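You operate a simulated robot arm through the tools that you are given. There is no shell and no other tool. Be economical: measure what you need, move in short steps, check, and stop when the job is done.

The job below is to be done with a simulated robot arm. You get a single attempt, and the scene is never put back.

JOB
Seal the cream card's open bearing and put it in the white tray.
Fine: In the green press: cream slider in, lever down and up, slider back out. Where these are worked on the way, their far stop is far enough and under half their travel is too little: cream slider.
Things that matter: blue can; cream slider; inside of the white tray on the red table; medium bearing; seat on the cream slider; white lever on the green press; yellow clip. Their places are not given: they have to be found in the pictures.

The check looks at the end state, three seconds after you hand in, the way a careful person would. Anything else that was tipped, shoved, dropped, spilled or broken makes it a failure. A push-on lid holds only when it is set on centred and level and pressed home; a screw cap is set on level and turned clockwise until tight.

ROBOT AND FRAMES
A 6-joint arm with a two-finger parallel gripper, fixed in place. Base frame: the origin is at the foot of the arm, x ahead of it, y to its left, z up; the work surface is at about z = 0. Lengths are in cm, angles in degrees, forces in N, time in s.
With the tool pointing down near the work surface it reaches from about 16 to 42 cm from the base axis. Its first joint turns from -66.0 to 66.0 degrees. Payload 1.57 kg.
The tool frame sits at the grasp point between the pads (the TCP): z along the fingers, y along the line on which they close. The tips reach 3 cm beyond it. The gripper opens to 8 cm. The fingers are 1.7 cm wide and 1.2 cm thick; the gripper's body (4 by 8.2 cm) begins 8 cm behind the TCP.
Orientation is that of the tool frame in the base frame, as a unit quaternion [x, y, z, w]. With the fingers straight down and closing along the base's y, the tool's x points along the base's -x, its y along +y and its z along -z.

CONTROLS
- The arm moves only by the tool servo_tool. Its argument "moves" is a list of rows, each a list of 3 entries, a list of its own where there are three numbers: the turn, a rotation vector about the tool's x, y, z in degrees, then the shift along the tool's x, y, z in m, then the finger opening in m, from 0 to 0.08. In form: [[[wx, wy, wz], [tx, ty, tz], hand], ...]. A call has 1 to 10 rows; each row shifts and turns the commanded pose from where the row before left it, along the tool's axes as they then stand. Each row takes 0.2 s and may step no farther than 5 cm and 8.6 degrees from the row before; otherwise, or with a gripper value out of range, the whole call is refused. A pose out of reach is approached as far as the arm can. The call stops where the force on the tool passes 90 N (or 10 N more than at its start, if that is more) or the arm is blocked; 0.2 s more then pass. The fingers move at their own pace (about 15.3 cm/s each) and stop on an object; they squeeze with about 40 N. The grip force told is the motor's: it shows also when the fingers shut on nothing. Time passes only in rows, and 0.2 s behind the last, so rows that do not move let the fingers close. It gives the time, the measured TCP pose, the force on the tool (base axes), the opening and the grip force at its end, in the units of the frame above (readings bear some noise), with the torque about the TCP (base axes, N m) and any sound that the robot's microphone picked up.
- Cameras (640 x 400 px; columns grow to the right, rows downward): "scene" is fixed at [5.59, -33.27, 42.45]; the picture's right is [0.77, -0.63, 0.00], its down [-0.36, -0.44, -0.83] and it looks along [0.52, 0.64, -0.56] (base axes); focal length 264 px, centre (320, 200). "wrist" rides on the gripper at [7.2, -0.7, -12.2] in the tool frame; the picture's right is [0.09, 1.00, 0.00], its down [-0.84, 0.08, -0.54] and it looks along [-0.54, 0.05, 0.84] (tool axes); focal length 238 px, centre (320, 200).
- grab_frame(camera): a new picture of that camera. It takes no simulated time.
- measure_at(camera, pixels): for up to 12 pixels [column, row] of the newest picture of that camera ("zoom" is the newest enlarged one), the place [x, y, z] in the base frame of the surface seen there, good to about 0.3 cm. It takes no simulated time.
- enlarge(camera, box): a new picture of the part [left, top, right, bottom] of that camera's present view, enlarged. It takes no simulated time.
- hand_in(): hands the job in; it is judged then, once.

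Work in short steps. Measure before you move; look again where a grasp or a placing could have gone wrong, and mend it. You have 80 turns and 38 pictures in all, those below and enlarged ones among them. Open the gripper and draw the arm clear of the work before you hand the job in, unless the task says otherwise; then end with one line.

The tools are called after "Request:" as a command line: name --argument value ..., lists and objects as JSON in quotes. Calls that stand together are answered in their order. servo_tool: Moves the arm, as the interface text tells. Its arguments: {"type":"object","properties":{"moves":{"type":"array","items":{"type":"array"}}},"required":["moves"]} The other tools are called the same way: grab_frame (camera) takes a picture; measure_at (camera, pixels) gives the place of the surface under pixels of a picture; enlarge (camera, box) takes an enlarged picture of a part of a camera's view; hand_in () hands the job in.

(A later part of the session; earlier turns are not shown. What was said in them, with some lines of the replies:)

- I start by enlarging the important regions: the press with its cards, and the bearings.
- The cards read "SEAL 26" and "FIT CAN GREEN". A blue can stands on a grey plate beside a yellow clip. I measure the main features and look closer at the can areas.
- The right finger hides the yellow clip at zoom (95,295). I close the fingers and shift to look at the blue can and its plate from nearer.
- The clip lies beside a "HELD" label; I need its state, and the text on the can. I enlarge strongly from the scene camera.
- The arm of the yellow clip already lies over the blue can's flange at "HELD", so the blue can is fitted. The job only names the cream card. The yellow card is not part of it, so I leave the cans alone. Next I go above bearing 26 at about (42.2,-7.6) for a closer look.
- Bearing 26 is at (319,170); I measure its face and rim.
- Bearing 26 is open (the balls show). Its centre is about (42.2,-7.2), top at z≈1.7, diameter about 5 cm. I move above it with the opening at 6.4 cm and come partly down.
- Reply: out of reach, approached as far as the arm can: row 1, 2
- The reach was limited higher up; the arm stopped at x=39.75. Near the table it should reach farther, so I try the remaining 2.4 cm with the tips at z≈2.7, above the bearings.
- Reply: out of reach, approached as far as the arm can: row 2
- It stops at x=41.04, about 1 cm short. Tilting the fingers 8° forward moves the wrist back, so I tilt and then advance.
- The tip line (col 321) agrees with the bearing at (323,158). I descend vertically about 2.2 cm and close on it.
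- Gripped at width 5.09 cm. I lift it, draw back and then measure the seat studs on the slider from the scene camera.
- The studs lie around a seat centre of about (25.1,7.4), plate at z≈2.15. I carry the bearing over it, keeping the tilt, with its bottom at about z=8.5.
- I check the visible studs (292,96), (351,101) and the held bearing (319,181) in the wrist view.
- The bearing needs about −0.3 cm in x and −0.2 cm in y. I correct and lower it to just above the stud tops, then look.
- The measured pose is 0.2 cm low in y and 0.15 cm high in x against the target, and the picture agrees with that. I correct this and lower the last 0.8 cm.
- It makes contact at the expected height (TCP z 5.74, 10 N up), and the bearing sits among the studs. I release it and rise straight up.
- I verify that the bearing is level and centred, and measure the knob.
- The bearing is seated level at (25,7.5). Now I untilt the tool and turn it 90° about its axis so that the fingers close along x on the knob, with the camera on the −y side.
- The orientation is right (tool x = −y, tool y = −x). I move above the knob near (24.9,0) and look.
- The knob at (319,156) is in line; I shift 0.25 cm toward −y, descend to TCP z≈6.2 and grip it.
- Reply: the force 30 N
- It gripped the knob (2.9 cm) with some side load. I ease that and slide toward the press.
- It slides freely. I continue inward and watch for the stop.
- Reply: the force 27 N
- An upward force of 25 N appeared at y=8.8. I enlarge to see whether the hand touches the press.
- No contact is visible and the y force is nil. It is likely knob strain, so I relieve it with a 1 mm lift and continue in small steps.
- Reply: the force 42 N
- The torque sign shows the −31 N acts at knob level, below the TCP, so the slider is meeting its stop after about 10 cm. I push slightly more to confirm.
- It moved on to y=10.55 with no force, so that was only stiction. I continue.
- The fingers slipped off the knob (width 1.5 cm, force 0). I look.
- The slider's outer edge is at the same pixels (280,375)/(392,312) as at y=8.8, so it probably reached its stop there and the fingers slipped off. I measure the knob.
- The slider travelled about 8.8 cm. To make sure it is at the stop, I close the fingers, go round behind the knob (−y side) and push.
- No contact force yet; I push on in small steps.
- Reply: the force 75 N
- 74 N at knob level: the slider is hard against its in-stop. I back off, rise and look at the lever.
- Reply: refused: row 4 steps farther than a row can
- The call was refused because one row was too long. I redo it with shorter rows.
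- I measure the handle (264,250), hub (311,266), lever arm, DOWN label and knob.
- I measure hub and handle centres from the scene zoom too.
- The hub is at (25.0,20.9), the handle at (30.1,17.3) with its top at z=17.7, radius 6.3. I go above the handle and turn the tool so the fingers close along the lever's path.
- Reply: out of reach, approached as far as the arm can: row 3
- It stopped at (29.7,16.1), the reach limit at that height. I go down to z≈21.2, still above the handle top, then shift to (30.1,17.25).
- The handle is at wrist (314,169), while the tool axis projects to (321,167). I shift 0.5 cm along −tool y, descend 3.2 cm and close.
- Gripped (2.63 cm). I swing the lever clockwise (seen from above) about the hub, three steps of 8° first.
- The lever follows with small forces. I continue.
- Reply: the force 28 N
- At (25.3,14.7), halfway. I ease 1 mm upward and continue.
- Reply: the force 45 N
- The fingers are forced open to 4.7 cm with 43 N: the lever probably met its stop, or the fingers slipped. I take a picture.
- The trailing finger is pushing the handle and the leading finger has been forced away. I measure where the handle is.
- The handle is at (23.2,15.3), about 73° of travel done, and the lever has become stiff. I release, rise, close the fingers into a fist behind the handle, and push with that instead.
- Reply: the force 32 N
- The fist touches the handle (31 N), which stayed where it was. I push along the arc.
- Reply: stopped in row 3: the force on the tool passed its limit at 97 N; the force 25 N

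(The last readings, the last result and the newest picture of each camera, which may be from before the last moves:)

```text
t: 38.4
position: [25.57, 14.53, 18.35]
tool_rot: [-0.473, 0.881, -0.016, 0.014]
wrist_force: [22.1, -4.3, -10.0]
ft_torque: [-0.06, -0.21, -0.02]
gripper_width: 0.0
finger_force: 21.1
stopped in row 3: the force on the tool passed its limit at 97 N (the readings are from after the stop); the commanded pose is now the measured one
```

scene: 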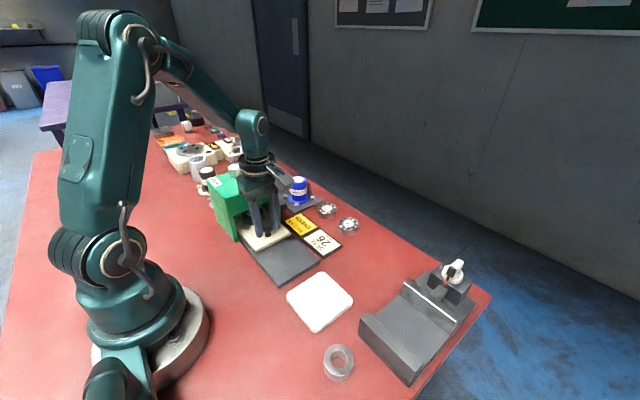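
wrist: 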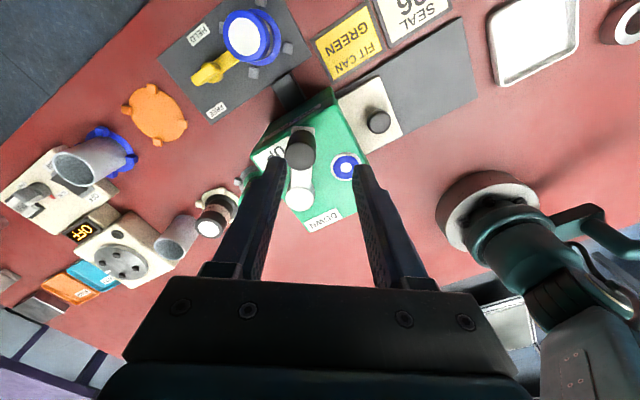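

Over 90 N without motion: a hard stop. I look at the scene to judge whether this is the lever's DOWN end.

Request:
enlarge --camera "scene" --box '[195, 135, 323, 215]'

```text
5.00 times, centred on (259, 175) of scene
```

zoom: 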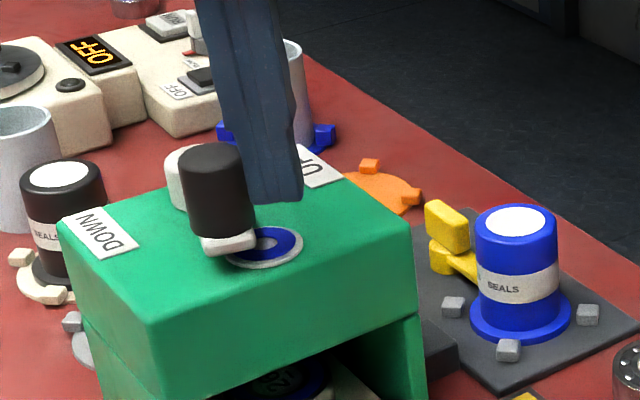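

The lever is against its DOWN stop, and the bearing inside the press now shows a blue ring at (290,380). I now re-grip the handle to swing it back up: rise, centre over (23.2,15.3), turn, lower and close.

Request:
servo_tool --moves '[[[0, 0, 0], [0, -0.005, 0], 0.0], [[0, 0, 0], [0, 0, -0.035], 0.02], [[0, 0, 0], [0.0062, 0.0292, 0], 0.05], [[0, 0, -7.8], [0, 0, 0], 0.05], [[0, 0, -7.8], [0, 0, 0], 0.05], [[0, 0, 0], [0, 0, 0.018], 0.05], [[0, 0, 0], [0, 0, 0.018], 0.05], [[0, 0, 0], [0, 0, 0], 0.02], [[0, 0, 0], [0, 0, 0], 0.01], [[0, 0, 0], [0, 0, 0], 0.01]]'

```text
t: 40.6
position: [23.16, 15.24, 18.17]
tool_rot: [-0.587, 0.809, -0.017, 0.011]
wrist_force: [23.5, -12.3, -2.1]
ft_torque: [0.94, 0.31, -0.33]
gripper_width: 2.74
finger_force: 37.7
```

Gripped at 2.74 cm. I swing back counter-clockwise toward UP.

Request:
servo_tool --moves '[[[0, 0, -8], [-0.0005, -0.0086, 0], 0.01], [[0, 0, -8], [-0.0005, -0.0086, 0], 0.01], [[0, 0, -8], [-0.0006, -0.0086, 0], 0.01], [[0, 0, -8], [-0.0006, -0.0086, 0], 0.01], [[0, 0, 0], [0, 0, 0], 0.01]]'

```text
t: 41.8
position: [26.38, 15.23, 18.19]
tool_rot: [0.789, -0.614, 0.017, -0.004]
wrist_force: [2.2, -11.1, -14.3]
ft_torque: [-0.32, 0.89, 0.02]
gripper_width: 2.67
finger_force: 37.6
```

The radius has drifted inward a little; I correct outward and continue.

Request:
servo_tool --moves '[[[0, 0, -8], [0.0008, -0.0087, 0], 0.01], [[0, 0, -8], [0.0006, -0.0087, 0], 0.01], [[0, 0, -8], [0, -0.0087, 0], 0.01], [[0, 0, -8], [-0.0003, -0.0087, 0], 0.01], [[0, 0, 0], [0, 0, 0], 0.01]]'

```text
t: 43.0
position: [29.36, 16.83, 18.16]
tool_rot: [0.928, -0.373, 0.014, -0.001]
wrist_force: [-14.8, 13.4, -21.7]
ft_torque: [-0.49, 0.6, 0.11]
gripper_width: 2.66
finger_force: 37.9
```

About 11° remain; I continue to the UP stop.

Request:
servo_tool --moves '[[[0, 0, -6], [0.001, -0.007, 0], 0.01], [[0, 0, -5], [0.001, -0.006, 0], 0.01], [[0, 0, 0], [0, -0.002, 0], 0.01], [[0, 0, 0], [0, 0, 0], 0.01]]'

```text
t: 44.0
position: [30.29, 17.7, 18.26]
tool_rot: [0.959, -0.284, 0.013, 0.002]
wrist_force: [-32.7, 4.6, -2.6]
ft_torque: [-0.26, 1.12, 0.01]
gripper_width: 2.62
finger_force: 37.3
```

It is back at (30.3,17.7), the starting place of the handle. One small push more confirms the stop; then I release and rise.

Request:
servo_tool --moves '[[[0, 0, 0], [0.0015, -0.003, 0], 0.01], [[0, 0, 0], [0, 0, 0], 0.01]]'

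```text
t: 44.6
position: [30.37, 17.68, 18.22]
tool_rot: [0.959, -0.284, 0.01, 0.007]
wrist_force: [-42.0, -12.0, 1.3]
ft_torque: [0.51, 0.85, -0.02]
gripper_width: 2.59
finger_force: 37.7
```

The lever is at its UP stop. I release, rise and turn the tool back to close along x.

Request:
servo_tool --moves '[[[0, 0, 0], [0, 0.003, 0], 0.05], [[0, 0, 0], [0, 0, 0], 0.05], [[0, 0, 0], [0, 0, -0.034], 0.05], [[0, 0, 8.1], [0, 0, 0], 0.05], [[0, 0, 8.1], [0, 0, 0], 0.05], [[0, 0, 8.1], [0, 0, 0], 0.05], [[0, 0, 8.1], [0, 0, 0], 0.05], [[0, 0, 8.1], [0, 0, 0], 0.05], [[0, 0, 8.1], [0, 0, 0], 0.05], [[0, 0, 8.1], [0, 0, 0], 0.05]]'

```text
t: 46.8
position: [30.54, 17.63, 21.78]
tool_rot: [0.709, -0.705, 0.015, -0.008]
wrist_force: [-0.9, 0.4, 0.3]
ft_torque: [0.0, 0.0, 0.0]
gripper_width: 4.99
finger_force: 0.1
```

Now I remove the ~2° tilt and move above the knob at about (25,9.7).

Request:
servo_tool --moves '[[[-1.9, -0.6, 0], [0, 0, 0], 0.055], [[0, 0, 0], [0.039, 0.0275, 0], 0.055], [[0, 0, 0], [0.039, 0.0275, 0], 0.055], [[0, 0, 0], [0, 0, 0.05], 0.055], [[0, 0, 0], [0, 0, 0.05], 0.055], [[0, 0, 0], [0, 0, 0], 0.055]]'

Request:
enlarge --camera "wrist" --box '[220, 80, 420, 205]'

```text
t: 48.2
position: [25.19, 9.8, 11.68]
tool_rot: [0.709, -0.705, 0.001, 0.0]
wrist_force: [-0.3, -0.3, -0.5]
ft_torque: [-0.01, -0.01, 0.0]
gripper_width: 5.5
finger_force: 0.1
```

```text
3.20 times, centred on (320, 142) of wrist
```

zoom: 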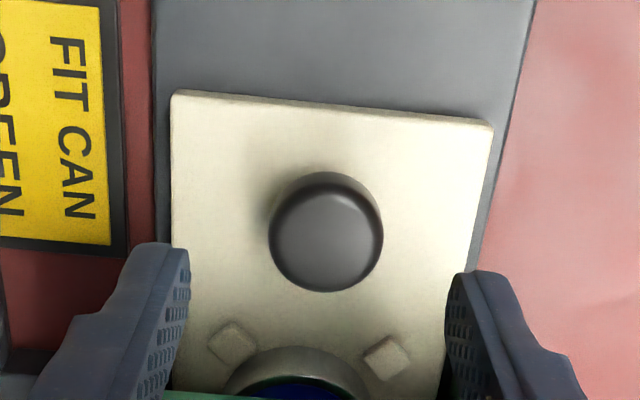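

The bearing carries a blue seal, and the knob is exactly on the tool axis. I descend, grip it and start drawing the slider out.

Request:
servo_tool --moves '[[[0, 0, 0], [0, 0, 0.028], 0.055], [[0, 0, 0], [0, 0, 0.028], 0.055], [[0, 0, 0], [0, 0, 0], 0.055], [[0, 0, 0], [0, 0, 0], 0.02], [[0, 0, 0], [0, 0, 0], 0.015], [[0, 0, 0], [0.008, 0, 0], 0.015], [[0, 0, 0], [0.012, 0, 0], 0.015], [[0, 0, 0], [0.012, 0, 0], 0.015], [[0, 0, 0], [0.012, 0, 0], 0.015], [[0, 0, 0], [0, 0, 0], 0.015]]'

```text
t: 50.4
position: [25.02, 5.28, 6.08]
tool_rot: [0.71, -0.705, -0.001, 0.005]
wrist_force: [-27.5, -0.9, 25.9]
ft_torque: [0.17, 0.55, -0.09]
gripper_width: 2.94
finger_force: 38.9
```

The slider follows. I keep pulling to the out stop near knob y≈−0.2.

Request:
servo_tool --moves '[[[0, 0, 0], [0.012, 0.001, -0.0005], 0.015], [[0, 0, 0], [0.012, 0, 0], 0.015], [[0, 0, 0], [0.012, 0, 0], 0.015], [[0, 0, 0], [0.01, 0, 0], 0.015], [[0, 0, 0], [0.006, 0, 0], 0.015], [[0, 0, 0], [0, 0, 0], 0.015]]'

```text
t: 51.8
position: [25.0, 0.11, 6.08]
tool_rot: [0.709, -0.705, 0.0, 0.002]
wrist_force: [-9.4, 0.1, -32.3]
ft_torque: [0.02, 0.08, 0.02]
gripper_width: 2.94
finger_force: 39.1
```

Request:
servo_tool --moves '[[[0, 0, 0], [0.004, 0, 0], 0.015], [[0, 0, 0], [0.003, 0, 0], 0.015], [[0, 0, 0], [0, 0, 0], 0.015]]'

```text
t: 52.6
position: [25.02, -0.46, 6.2]
tool_rot: [0.708, -0.706, -0.002, -0.001]
wrist_force: [-20.8, 33.0, 4.9]
ft_torque: [0.57, 0.37, -0.06]
gripper_width: 2.99
finger_force: 39.4
```

33 N resistance at y=−0.46: the slider is out at its stop. I release, rise and move above the bearing for a look.

Request:
servo_tool --moves '[[[0, 0, 0], [-0.003, 0, 0], 0.055], [[0, 0, 0], [0, 0, 0], 0.062], [[0, 0, 0], [0, 0, -0.04], 0.062], [[0, 0, 0], [-0.038, 0, 0], 0.062], [[0, 0, 0], [-0.038, 0, 0], 0.062], [[0, 0, 0], [0, 0, 0], 0.062]]'

Request:
grab_frame --camera "wrist"

```text
t: 54.0
position: [25.13, 7.58, 10.29]
tool_rot: [0.709, -0.705, 0.001, 0.001]
wrist_force: [1.0, 0.3, 0.1]
ft_torque: [-0.02, 0.02, -0.01]
gripper_width: 6.2
finger_force: 0.1
```

```text
2 pictures are left
```

wrist: 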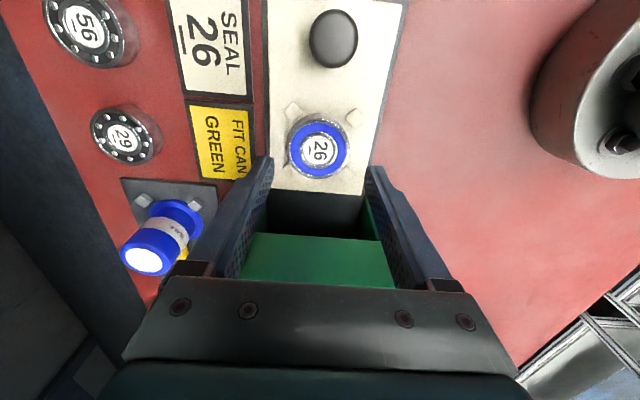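

The bearing is sealed. I measure it at (317,149), and the tray corner pixels in the scene for placement.

Request:
measure_at --camera "wrist" --pixels '[[317, 149], [291, 147], [344, 150], [318, 124], [316, 174], [292, 106], [353, 118]]'

Request:
enlarge --camera "scene" --box '[230, 200, 390, 345]'

```text
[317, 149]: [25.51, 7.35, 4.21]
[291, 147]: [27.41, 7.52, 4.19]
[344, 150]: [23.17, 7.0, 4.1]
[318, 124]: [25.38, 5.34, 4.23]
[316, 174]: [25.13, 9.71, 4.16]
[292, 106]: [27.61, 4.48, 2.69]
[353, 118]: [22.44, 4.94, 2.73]
```

```text
2.76 times, centred on (310, 272) of scene
```

zoom: 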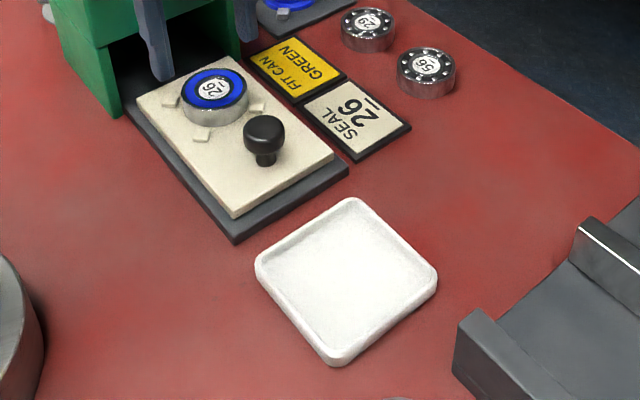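

Request:
measure_at --camera "zoom" --pixels '[[262, 262], [352, 203], [430, 277], [337, 357], [347, 277], [285, 265], [350, 222], [410, 277], [335, 340]]'

```text
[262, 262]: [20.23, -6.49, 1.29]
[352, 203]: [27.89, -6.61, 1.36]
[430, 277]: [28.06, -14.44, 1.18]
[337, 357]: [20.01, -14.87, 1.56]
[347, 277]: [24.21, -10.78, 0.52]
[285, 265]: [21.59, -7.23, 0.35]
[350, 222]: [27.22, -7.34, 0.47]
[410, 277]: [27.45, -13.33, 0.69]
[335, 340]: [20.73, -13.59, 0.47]
```

The tray centre is (24.1,−10.6), inner width about 7 cm, rim z≈1.4, floor 0.5. The fingers would not fit beside the bearing below the rim, so I grip high on the bearing with TCP z≈6.3.

Request:
servo_tool --moves '[[[0, 0, 0], [0.002, -0.0025, 0.02], 0.062], [[0, 0, 0], [0, 0, 0.0195], 0.062], [[0, 0, 0], [0, 0, 0], 0.062], [[0, 0, 0], [0, 0, 0], 0.045], [[0, 0, 0], [0, 0, 0], 0.04], [[0, 0, 0], [0, 0, 0], 0.04]]'

```text
t: 55.4
position: [25.43, 7.28, 6.1]
tool_rot: [0.709, -0.705, 0.0, 0.0]
wrist_force: [0.1, 0.1, -0.7]
ft_torque: [-0.01, -0.01, 0.0]
gripper_width: 5.06
finger_force: 40.0
```

TCP z is 6.1. I regrip 2.5 mm higher for rim clearance, then lift.

Request:
servo_tool --moves '[[[0, 0, 0], [0, 0, 0], 0.058], [[0, 0, 0], [0, 0, -0.0025], 0.058], [[0, 0, 0], [0, 0, 0], 0.04], [[0, 0, 0], [0, 0, 0], 0.04], [[0, 0, 0], [0, 0, 0], 0.04], [[0, 0, 0], [0, 0, -0.02], 0.04], [[0, 0, 0], [0, 0, -0.03], 0.04], [[0, 0, 0], [0, 0, 0], 0.04]]'

```text
t: 57.2
position: [25.32, 7.16, 11.49]
tool_rot: [0.709, -0.705, 0.001, 0.002]
wrist_force: [-0.3, -0.4, -2.4]
ft_torque: [0.02, -0.01, 0.01]
gripper_width: 5.08
finger_force: 40.2
```

Held (5.08 cm). I carry it over the tray and lower it to about 1 cm above the floor.

Request:
servo_tool --moves '[[[0, 0, 0], [0.0445, 0.0031, 0], 0.04], [[0, 0, 0], [0.0445, 0.0031, 0], 0.04], [[0, 0, 0], [0.0445, 0.0031, 0], 0.04], [[0, 0, 0], [0.0445, 0.0031, 0], 0.04], [[0, 0, 0], [0, 0, 0.03], 0.04], [[0, 0, 0], [0, 0, 0.026], 0.04], [[0, 0, 0], [0, 0, 0], 0.04]]'

Request:
grab_frame --camera "wrist"

```text
t: 58.8
position: [24.1, -10.73, 5.6]
tool_rot: [0.709, -0.706, 0.0, 0.001]
wrist_force: [-0.3, -0.7, -1.2]
ft_torque: [0.01, -0.01, -0.02]
gripper_width: 5.03
finger_force: 39.8
```

```text
0 pictures are left
```

wrist: 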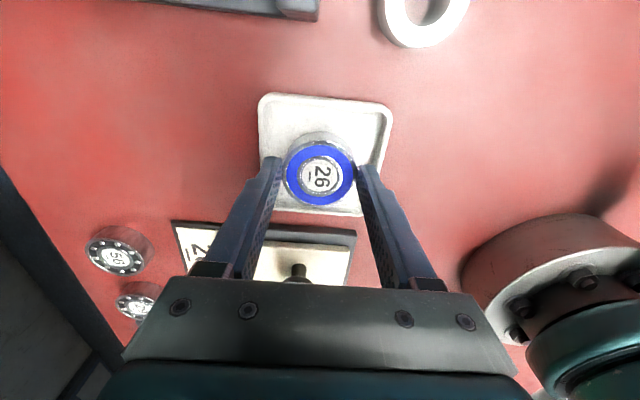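

The bearing is above the tray; I check its centring by measuring the tray rims and the bearing.

Request:
measure_at --camera "wrist" --pixels '[[265, 97], [388, 105], [360, 213], [261, 140], [386, 145], [321, 173], [290, 172], [352, 175], [321, 145], [319, 203]]'

```text
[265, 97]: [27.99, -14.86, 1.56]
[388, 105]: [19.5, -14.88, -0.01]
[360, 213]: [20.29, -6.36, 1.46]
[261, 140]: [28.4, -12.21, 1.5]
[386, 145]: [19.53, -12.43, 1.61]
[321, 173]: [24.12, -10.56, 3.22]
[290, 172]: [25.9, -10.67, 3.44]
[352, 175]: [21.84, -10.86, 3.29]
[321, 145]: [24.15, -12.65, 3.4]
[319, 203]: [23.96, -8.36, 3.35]
```

It is centred at (24.0,−10.6). Its bottom is at about z=1.5 over a floor of 0.5, so I lower 0.95 cm in small steps.

Request:
servo_tool --moves '[[[0, 0, 0], [0, 0, 0.005], 0.04], [[0, 0, 0], [0, 0, 0.0045], 0.04], [[0, 0, 0], [0, 0, 0], 0.04]]'

```text
t: 59.6
position: [24.07, -10.51, 4.69]
tool_rot: [0.709, -0.705, 0.001, 0.001]
wrist_force: [0.3, 0.7, -2.0]
ft_torque: [0.03, -0.01, 0.01]
gripper_width: 5.06
finger_force: 39.8
```

No contact yet; I lower in 1 mm steps.

Request:
servo_tool --moves '[[[0, 0, 0], [0, 0, 0.001], 0.04], [[0, 0, 0], [0, 0, 0.001], 0.04], [[0, 0, 0], [0, 0, 0], 0.04]]'

```text
t: 60.4
position: [24.12, -10.64, 4.64]
tool_rot: [0.709, -0.705, 0.0, 0.0]
wrist_force: [-0.2, 0.8, -1.9]
ft_torque: [0.02, 0.02, 0.0]
gripper_width: 5.08
finger_force: 40.3
```

Request:
servo_tool --moves '[[[0, 0, 0], [0, 0, 0.001], 0.04], [[0, 0, 0], [0, 0, 0.001], 0.04], [[0, 0, 0], [0, 0, 0], 0.04]]'

```text
t: 61.2
position: [24.12, -10.63, 4.53]
tool_rot: [0.709, -0.705, 0.002, 0.0]
wrist_force: [-7.1, 2.7, 30.0]
ft_torque: [0.16, 0.44, -0.02]
gripper_width: 5.09
finger_force: 39.7
```

Contact. I ease up 1 mm, open, then rise straight up and clear.

Request:
servo_tool --moves '[[[0, 0, 0], [0, 0, -0.001], 0.04], [[0, 0, 0], [0, 0, 0], 0.058], [[0, 0, 0], [0, 0, 0], 0.06], [[0, 0, 0], [0, 0, -0.02], 0.06], [[0, 0, 0], [0, 0, -0.04], 0.06], [[0, 0, 0], [0, 0, -0.05], 0.06], [[0, 0, 0], [0, 0, 0], 0.06]]'

Request:
measure_at --camera "wrist" --pixels '[[320, 150]]'

```text
t: 62.8
position: [24.08, -10.71, 15.68]
tool_rot: [0.709, -0.705, 0.001, 0.0]
wrist_force: [0.4, -0.3, -0.1]
ft_torque: [0.0, 0.0, -0.01]
gripper_width: 6.04
finger_force: 0.0
```

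```text
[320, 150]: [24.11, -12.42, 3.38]
```

The tool's weight reading is back to zero, so the bearing is released in the tray and the arm is clear at z=15.7. I hand in.

Request:
hand_in

```text
The job is handed in.
```

I sealed bearing 26 in the green press with the blue can already fitted there and set it in the white tray. The slider is back out and the lever is up. I left the yellow "FIT CAN GREEN" card and the other cans alone, because the job named only the cream card. I had no pictures left to check the bearing after letting go of it in the tray, so that rests on the force readings.
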